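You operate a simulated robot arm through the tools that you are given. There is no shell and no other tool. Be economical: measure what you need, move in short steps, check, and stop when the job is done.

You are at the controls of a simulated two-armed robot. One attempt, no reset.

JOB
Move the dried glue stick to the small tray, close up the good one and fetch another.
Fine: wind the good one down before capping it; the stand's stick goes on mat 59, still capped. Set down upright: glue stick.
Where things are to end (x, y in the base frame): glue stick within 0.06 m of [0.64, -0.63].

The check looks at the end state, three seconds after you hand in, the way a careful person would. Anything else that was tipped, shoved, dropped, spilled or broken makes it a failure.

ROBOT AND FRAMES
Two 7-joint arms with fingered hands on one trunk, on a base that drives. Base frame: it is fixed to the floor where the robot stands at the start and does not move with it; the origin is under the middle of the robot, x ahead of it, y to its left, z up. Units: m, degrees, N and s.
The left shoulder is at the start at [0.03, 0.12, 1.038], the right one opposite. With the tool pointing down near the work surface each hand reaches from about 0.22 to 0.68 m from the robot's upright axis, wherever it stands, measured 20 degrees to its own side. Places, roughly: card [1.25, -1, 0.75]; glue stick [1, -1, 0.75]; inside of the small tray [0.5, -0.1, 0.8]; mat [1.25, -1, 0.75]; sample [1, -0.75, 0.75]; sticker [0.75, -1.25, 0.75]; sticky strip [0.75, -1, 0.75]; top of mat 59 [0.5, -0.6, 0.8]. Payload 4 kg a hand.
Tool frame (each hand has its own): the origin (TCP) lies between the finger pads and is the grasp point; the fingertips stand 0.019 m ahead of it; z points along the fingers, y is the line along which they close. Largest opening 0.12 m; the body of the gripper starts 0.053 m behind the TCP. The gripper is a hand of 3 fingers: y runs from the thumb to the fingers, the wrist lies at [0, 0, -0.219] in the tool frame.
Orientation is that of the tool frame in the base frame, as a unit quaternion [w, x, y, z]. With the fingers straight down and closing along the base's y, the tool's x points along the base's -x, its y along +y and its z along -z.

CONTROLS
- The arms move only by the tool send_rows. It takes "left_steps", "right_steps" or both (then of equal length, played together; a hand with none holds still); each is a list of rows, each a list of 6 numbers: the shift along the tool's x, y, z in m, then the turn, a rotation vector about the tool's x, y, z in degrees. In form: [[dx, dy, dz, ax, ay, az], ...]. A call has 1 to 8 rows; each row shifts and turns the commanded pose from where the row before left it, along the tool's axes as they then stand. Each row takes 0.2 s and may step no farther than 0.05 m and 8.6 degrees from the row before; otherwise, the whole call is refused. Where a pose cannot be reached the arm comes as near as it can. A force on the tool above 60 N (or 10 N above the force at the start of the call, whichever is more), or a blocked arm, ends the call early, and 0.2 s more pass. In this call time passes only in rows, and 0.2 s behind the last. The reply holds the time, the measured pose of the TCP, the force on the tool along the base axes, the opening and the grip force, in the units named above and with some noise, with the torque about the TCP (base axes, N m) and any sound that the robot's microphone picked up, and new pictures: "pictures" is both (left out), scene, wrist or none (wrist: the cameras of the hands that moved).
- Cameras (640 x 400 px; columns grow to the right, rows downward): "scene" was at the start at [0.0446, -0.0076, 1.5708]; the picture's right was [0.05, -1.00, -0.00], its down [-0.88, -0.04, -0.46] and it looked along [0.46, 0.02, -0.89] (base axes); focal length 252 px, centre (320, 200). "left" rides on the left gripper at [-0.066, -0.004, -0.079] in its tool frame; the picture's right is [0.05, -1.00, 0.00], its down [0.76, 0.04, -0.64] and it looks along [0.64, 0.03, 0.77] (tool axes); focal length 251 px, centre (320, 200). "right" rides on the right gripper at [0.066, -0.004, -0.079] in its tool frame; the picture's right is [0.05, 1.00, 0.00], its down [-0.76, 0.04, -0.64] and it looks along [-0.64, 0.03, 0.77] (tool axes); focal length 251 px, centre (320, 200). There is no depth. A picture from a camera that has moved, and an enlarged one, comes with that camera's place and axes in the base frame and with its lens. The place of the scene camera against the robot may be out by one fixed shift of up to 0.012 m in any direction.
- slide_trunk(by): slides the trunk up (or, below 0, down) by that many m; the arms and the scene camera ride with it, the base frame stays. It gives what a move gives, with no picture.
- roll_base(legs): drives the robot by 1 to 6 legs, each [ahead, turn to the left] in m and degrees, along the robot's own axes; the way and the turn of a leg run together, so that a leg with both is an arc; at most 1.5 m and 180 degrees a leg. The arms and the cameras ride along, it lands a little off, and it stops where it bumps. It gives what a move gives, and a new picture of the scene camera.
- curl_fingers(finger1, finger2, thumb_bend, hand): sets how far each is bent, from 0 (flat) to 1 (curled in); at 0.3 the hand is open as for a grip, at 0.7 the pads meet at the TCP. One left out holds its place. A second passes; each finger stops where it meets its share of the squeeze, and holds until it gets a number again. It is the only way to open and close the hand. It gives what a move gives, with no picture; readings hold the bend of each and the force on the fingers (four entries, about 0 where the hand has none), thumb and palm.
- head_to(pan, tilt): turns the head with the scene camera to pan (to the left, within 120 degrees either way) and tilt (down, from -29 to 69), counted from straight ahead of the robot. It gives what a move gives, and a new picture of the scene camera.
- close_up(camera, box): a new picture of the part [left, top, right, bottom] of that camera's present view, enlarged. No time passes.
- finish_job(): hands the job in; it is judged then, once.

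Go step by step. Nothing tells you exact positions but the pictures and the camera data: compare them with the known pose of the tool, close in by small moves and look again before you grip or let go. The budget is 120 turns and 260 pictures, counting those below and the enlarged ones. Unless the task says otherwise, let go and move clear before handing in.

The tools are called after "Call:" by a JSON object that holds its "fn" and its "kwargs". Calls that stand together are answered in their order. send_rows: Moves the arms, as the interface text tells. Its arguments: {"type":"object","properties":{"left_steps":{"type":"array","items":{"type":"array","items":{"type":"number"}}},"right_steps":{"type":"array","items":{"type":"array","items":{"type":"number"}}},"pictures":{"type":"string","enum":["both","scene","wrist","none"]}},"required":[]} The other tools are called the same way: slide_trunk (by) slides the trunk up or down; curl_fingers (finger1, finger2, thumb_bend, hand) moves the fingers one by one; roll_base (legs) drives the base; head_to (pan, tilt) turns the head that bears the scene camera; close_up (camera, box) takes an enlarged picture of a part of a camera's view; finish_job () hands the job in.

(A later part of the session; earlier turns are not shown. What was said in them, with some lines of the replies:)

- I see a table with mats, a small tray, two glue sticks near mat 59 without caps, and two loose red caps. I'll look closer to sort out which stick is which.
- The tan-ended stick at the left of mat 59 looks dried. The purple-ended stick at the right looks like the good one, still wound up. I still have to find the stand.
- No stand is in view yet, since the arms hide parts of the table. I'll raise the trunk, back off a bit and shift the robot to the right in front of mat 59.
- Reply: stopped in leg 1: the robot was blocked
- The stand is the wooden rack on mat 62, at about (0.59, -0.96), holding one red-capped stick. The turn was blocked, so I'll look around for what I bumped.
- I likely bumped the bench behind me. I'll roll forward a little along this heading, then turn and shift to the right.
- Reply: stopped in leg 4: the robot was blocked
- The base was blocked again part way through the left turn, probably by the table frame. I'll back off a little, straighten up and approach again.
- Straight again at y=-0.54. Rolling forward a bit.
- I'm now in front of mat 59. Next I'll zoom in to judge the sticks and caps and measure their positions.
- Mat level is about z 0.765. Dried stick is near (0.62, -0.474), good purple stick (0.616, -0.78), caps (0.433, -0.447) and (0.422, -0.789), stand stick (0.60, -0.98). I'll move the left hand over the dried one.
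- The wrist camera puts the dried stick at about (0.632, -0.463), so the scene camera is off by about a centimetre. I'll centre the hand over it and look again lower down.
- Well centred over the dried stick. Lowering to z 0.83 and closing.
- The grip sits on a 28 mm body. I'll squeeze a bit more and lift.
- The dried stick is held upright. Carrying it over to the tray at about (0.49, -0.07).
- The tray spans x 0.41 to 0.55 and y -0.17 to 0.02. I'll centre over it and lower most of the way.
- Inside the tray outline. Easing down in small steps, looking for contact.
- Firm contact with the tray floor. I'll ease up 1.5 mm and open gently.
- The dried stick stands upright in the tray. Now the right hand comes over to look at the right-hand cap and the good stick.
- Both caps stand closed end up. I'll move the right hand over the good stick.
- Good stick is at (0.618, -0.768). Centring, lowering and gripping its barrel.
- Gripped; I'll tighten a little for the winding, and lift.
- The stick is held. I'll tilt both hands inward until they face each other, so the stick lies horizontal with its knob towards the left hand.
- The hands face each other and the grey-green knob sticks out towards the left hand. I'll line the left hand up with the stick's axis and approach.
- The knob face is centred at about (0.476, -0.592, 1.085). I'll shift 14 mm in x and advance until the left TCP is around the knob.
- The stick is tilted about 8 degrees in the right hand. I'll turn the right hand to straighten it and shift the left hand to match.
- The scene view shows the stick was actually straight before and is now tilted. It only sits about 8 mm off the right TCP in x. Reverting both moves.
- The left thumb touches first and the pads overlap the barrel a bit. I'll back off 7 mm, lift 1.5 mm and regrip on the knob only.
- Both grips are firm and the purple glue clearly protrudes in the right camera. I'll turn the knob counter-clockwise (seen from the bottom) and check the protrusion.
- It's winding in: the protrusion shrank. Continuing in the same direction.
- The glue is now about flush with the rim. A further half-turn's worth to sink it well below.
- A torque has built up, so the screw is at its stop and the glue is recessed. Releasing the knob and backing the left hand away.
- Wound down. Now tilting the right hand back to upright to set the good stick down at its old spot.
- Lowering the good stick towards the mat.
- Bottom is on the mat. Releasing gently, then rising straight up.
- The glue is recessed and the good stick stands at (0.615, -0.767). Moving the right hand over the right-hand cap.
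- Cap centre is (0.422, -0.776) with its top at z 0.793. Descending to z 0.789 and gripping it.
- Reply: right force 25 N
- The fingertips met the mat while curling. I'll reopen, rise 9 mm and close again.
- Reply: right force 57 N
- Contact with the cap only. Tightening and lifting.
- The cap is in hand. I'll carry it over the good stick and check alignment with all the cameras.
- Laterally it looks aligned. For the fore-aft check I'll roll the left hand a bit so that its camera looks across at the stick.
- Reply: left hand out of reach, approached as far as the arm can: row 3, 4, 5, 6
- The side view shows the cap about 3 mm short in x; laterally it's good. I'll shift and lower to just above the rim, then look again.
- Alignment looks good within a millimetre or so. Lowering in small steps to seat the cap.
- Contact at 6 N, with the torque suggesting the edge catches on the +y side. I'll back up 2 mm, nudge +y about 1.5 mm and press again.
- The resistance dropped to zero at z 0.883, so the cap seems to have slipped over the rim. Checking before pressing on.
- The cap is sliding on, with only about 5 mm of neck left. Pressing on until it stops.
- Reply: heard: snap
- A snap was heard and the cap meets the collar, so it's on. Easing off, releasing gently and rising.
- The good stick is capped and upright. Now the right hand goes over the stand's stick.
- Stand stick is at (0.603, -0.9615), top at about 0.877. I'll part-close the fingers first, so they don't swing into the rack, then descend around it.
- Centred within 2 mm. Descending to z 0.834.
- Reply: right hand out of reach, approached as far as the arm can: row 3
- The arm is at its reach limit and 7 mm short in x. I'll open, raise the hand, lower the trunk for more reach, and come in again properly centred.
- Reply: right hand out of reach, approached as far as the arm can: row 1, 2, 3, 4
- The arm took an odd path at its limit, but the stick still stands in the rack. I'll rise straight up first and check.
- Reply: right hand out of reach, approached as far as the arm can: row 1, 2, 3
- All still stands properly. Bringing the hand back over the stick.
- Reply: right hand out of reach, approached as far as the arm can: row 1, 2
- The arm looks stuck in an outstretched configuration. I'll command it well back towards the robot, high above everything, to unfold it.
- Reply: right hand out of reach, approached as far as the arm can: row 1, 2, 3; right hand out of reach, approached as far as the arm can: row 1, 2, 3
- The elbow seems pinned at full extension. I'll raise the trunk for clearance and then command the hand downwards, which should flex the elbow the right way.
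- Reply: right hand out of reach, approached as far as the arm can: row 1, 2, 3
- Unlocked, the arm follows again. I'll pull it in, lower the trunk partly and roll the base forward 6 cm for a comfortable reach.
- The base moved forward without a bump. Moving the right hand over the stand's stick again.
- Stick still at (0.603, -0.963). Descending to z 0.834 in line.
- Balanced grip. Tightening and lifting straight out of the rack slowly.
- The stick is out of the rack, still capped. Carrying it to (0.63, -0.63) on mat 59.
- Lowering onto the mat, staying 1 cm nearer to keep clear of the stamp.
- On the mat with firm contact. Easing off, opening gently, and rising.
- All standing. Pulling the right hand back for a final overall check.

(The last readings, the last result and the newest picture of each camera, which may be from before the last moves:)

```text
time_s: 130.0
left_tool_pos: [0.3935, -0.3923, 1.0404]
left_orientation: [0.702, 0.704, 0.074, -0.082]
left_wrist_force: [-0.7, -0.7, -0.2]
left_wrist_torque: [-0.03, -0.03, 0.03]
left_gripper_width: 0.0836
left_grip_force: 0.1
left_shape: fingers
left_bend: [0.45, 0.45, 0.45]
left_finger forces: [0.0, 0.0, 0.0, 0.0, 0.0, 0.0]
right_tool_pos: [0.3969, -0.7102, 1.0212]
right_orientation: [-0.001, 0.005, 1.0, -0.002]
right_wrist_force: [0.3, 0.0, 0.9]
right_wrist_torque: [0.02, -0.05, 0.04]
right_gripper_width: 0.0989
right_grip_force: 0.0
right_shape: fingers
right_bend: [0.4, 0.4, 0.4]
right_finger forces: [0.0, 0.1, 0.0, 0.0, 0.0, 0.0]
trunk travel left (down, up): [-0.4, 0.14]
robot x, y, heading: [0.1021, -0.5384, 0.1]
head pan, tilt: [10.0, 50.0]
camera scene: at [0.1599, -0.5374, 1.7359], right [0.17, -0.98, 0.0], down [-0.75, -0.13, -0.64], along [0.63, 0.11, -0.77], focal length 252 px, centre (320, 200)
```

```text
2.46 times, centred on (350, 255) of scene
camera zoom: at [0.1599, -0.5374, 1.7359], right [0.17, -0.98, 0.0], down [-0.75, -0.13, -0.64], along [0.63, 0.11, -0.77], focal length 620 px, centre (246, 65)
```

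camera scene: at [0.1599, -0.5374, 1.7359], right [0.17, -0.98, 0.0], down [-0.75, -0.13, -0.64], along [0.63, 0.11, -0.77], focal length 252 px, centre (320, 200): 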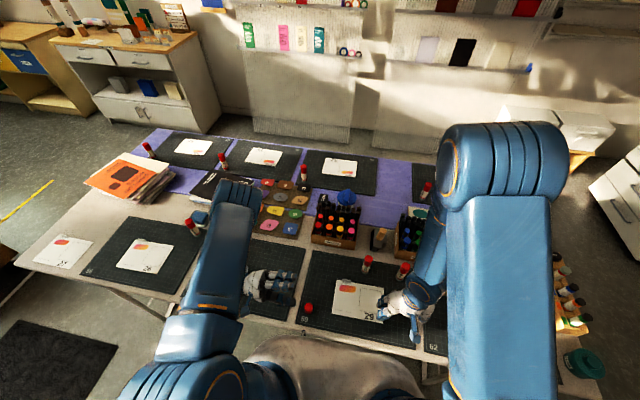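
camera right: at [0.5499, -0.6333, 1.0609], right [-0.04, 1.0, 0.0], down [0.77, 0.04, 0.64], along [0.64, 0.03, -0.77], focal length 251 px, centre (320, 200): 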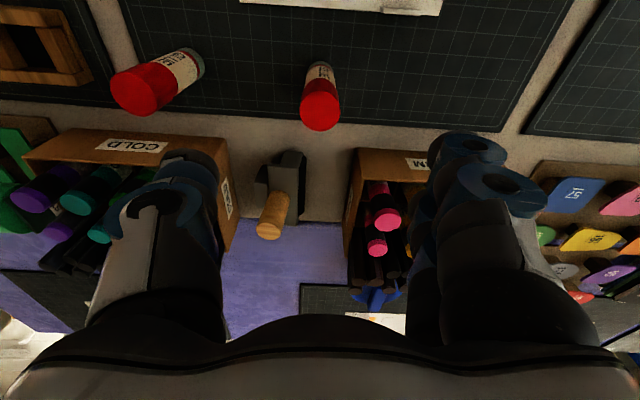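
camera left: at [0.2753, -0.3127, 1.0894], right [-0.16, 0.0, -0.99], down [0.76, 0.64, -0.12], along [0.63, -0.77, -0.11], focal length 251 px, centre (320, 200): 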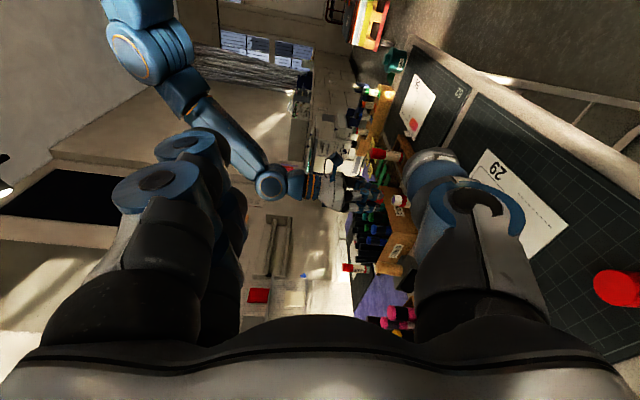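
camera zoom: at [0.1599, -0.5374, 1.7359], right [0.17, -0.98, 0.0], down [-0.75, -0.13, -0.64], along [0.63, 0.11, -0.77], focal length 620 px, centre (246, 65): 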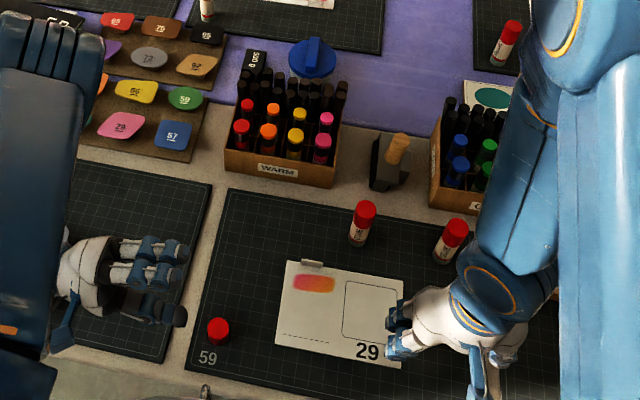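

Mat 59 looks right. I'll check the tray, which the left arm hides, by raising and pulling the left hand aside.

Call:
{"fn": "send_rows", "kwargs": {"left_steps": [[0, 0.04, 0, 0, 0, 0], [0, 0.04, 0, 0, 0, 0]], "pictures": "none"}}

Call:
{"fn": "head_to", "kwargs": {"pan": 35, "tilt": 55}}

```text
time_s: 130.6
left_tool_pos: [0.3998, -0.3933, 1.1176]
left_orientation: [0.702, 0.704, 0.073, -0.08]
left_wrist_force: [-0.3, 0.2, -0.1]
left_wrist_torque: [0.0, 0.03, 0.0]
left_gripper_width: 0.0839
left_grip_force: 0.0
left_shape: fingers
left_bend: [0.45, 0.45, 0.45]
left_finger forces: [0.0, 0.1, 0.1, 0.0, 0.1, 0.1]
left hand out of reach, approached as far as the arm can: row 2
right_tool_pos: [0.3956, -0.7105, 1.022]
right_orientation: [-0.001, 0.005, 1.0, -0.001]
right_wrist_force: [0.3, 0.8, 0.5]
right_wrist_torque: [-0.02, 0.04, -0.01]
right_gripper_width: 0.0988
right_grip_force: 0.0
right_shape: fingers
right_bend: [0.4, 0.4, 0.4]
right_finger forces: [0.0, 0.0, 0.1, 0.0, 0.0, 0.0]
trunk travel left (down, up): [-0.4, 0.14]
robot x, y, heading: [0.0979, -0.5388, 0.1]
head pan, tilt: [10.0, 50.0]
```

```text
time_s: 131.5
left_tool_pos: [0.3994, -0.3954, 1.1163]
left_orientation: [0.702, 0.704, 0.073, -0.079]
left_wrist_force: [-0.9, 0.0, 0.0]
left_wrist_torque: [-0.02, 0.01, 0.0]
left_gripper_width: 0.0835
left_grip_force: 0.0
left_shape: fingers
left_bend: [0.45, 0.45, 0.45]
left_finger forces: [0.0, 0.0, 0.0, 0.1, 0.1, 0.0]
right_tool_pos: [0.3953, -0.7102, 1.0208]
right_orientation: [-0.001, 0.005, 1.0, -0.002]
right_wrist_force: [-0.1, 1.0, 1.2]
right_wrist_torque: [-0.03, -0.02, -0.03]
right_gripper_width: 0.0987
right_grip_force: 0.0
right_shape: fingers
right_bend: [0.4, 0.4, 0.4]
right_finger forces: [0.1, 0.0, 0.0, 0.0, 0.0, 0.1]
trunk travel left (down, up): [-0.4, 0.14]
robot x, y, heading: [0.1008, -0.5382, 0.0]
head pan, tilt: [35.0, 55.0]
camera scene: at [0.143, -0.5095, 1.7294], right [0.57, -0.82, 0.0], down [-0.67, -0.47, -0.57], along [0.47, 0.33, -0.82], focal length 252 px, centre (320, 200)
```

scene: 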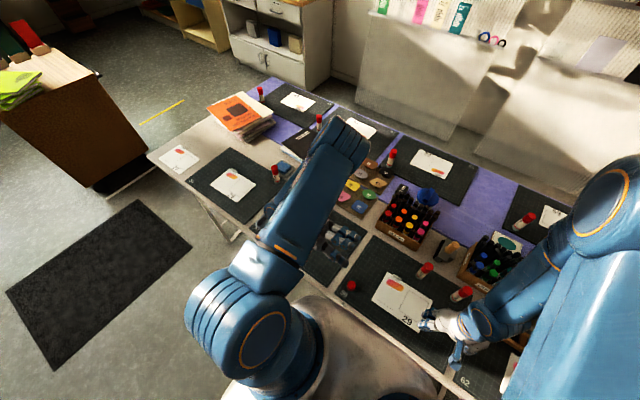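

The left arm still hides the tray. I'll roll the base back and turn right a little, which clears the hands from the table and opens the view.

Call:
{"fn": "roll_base", "kwargs": {"legs": [[-0.2, 0], [0, -22]]}}

Call:
{"fn": "head_to", "kwargs": {"pan": 45, "tilt": 45}}

```text
time_s: 134.2
left_tool_pos: [0.2264, -0.5142, 1.1159]
left_orientation: [0.675, 0.705, -0.06, -0.21]
left_wrist_force: [-0.4, 0.4, -0.1]
left_wrist_torque: [0.0, 0.03, 0.03]
left_gripper_width: 0.0835
left_grip_force: 0.1
left_shape: fingers
left_bend: [0.45, 0.45, 0.45]
left_finger forces: [0.0, 0.0, 0.1, 0.0, 0.0, 0.0]
right_tool_pos: [0.109, -0.805, 1.0214]
right_orientation: [-0.001, 0.193, 0.981, -0.002]
right_wrist_force: [-0.4, 0.2, -0.8]
right_wrist_torque: [0.01, -0.02, 0.0]
right_gripper_width: 0.0988
right_grip_force: 0.1
right_shape: fingers
right_bend: [0.4, 0.4, 0.4]
right_finger forces: [0.1, 0.0, 0.1, 0.0, 0.0, 0.0]
trunk travel left (down, up): [-0.4, 0.14]
robot x, y, heading: [-0.0915, -0.5156, -21.3]
head pan, tilt: [35.0, 55.0]
camera scene: at [-0.0398, -0.499, 1.7294], right [0.24, -0.97, 0.0], down [-0.8, -0.19, -0.57], along [0.56, 0.14, -0.82], focal length 252 px, centre (320, 200)
```

scene: 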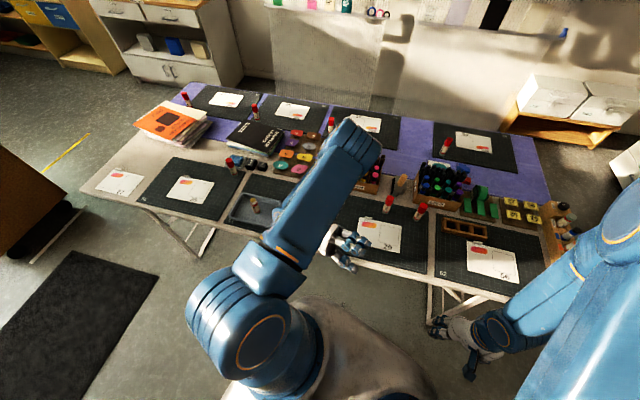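

```text
time_s: 134.9
left_tool_pos: [0.2269, -0.5142, 1.1165]
left_orientation: [0.674, 0.706, -0.061, -0.21]
left_wrist_force: [-1.3, -0.6, 0.3]
left_wrist_torque: [0.01, 0.02, 0.0]
left_gripper_width: 0.0839
left_grip_force: 0.0
left_shape: fingers
left_bend: [0.45, 0.45, 0.45]
left_finger forces: [0.0, 0.0, 0.0, 0.0, 0.1, 0.1]
right_tool_pos: [0.1066, -0.806, 1.0217]
right_orientation: [0.0, 0.192, 0.981, 0.0]
right_wrist_force: [0.4, -1.1, -0.2]
right_wrist_torque: [0.03, -0.01, 0.0]
right_gripper_width: 0.0994
right_grip_force: 0.1
right_shape: fingers
right_bend: [0.4, 0.4, 0.4]
right_finger forces: [0.0, 0.0, 0.0, 0.1, 0.0, 0.1]
trunk travel left (down, up): [-0.4, 0.14]
robot x, y, heading: [-0.0905, -0.5135, -21.2]
head pan, tilt: [45.0, 45.0]
camera scene: at [-0.037, -0.4874, 1.7429], right [0.4, -0.92, 0.0], down [-0.65, -0.28, -0.71], along [0.65, 0.29, -0.71], focal length 252 px, centre (320, 200)
```

scene: 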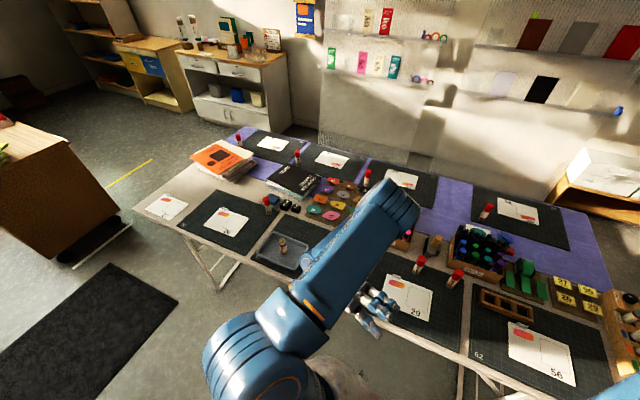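

Call:
{"fn": "close_up", "kwargs": {"camera": "scene", "box": [240, 180, 480, 320]}}

Call:
{"fn": "close_up", "kwargs": {"camera": "scene", "box": [380, 230, 640, 380]}}

```text
2.67 times, centred on (360, 250) of scene
camera zoom: at [-0.037, -0.4874, 1.7429], right [0.4, -0.92, 0.0], down [-0.65, -0.28, -0.71], along [0.65, 0.29, -0.71], focal length 671 px, centre (213, 67)
```

zoom: 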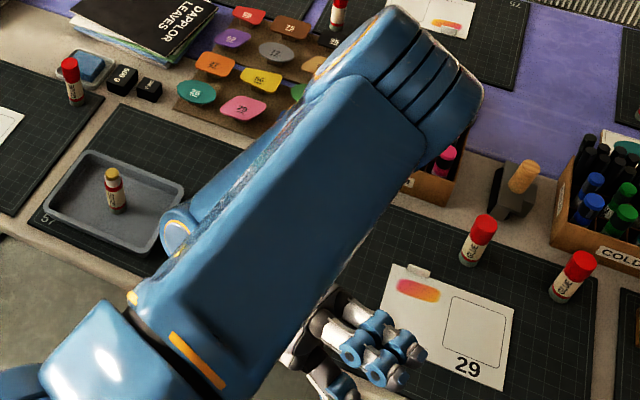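

```text
2.46 times, centred on (510, 305) of scene
camera zoom: at [-0.037, -0.4874, 1.7429], right [0.4, -0.92, 0.0], down [-0.65, -0.28, -0.71], along [0.65, 0.29, -0.71], focal length 620 px, centre (-148, -58)
```

zoom: 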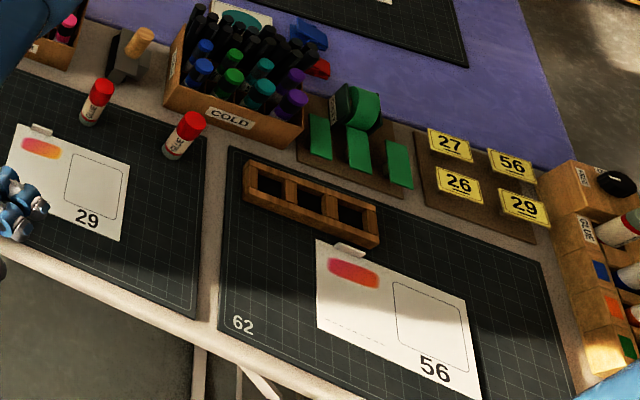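

The dried stick stands in the tray. The good stick is wound down and capped on mat 59, and the stand's stick stands capped beside it. Nothing else has moved, so I'm handing in.

Call:
{"fn": "finish_job", "kwargs": {}}

```text
The job is handed in.
```

The job is done and handed in; I don't have the check's verdict.

- **Dried stick:** it stands upright in the small tray.
- **Good stick:** I wound it down and capped it, and heard the cap snap on. It is back upright at its old spot on mat 59.
- **Stand's stick:** it is upright and still capped on mat 59, at about (0.62, -0.63). That is about 2 cm from the target.

While driving, the base was blocked twice during turns. The fingers also pressed on the mat once while I was reaching for the cap. In the last pictures nothing on the table looked moved or tipped. I did not look at the bench behind the robot again after the first of those stops.
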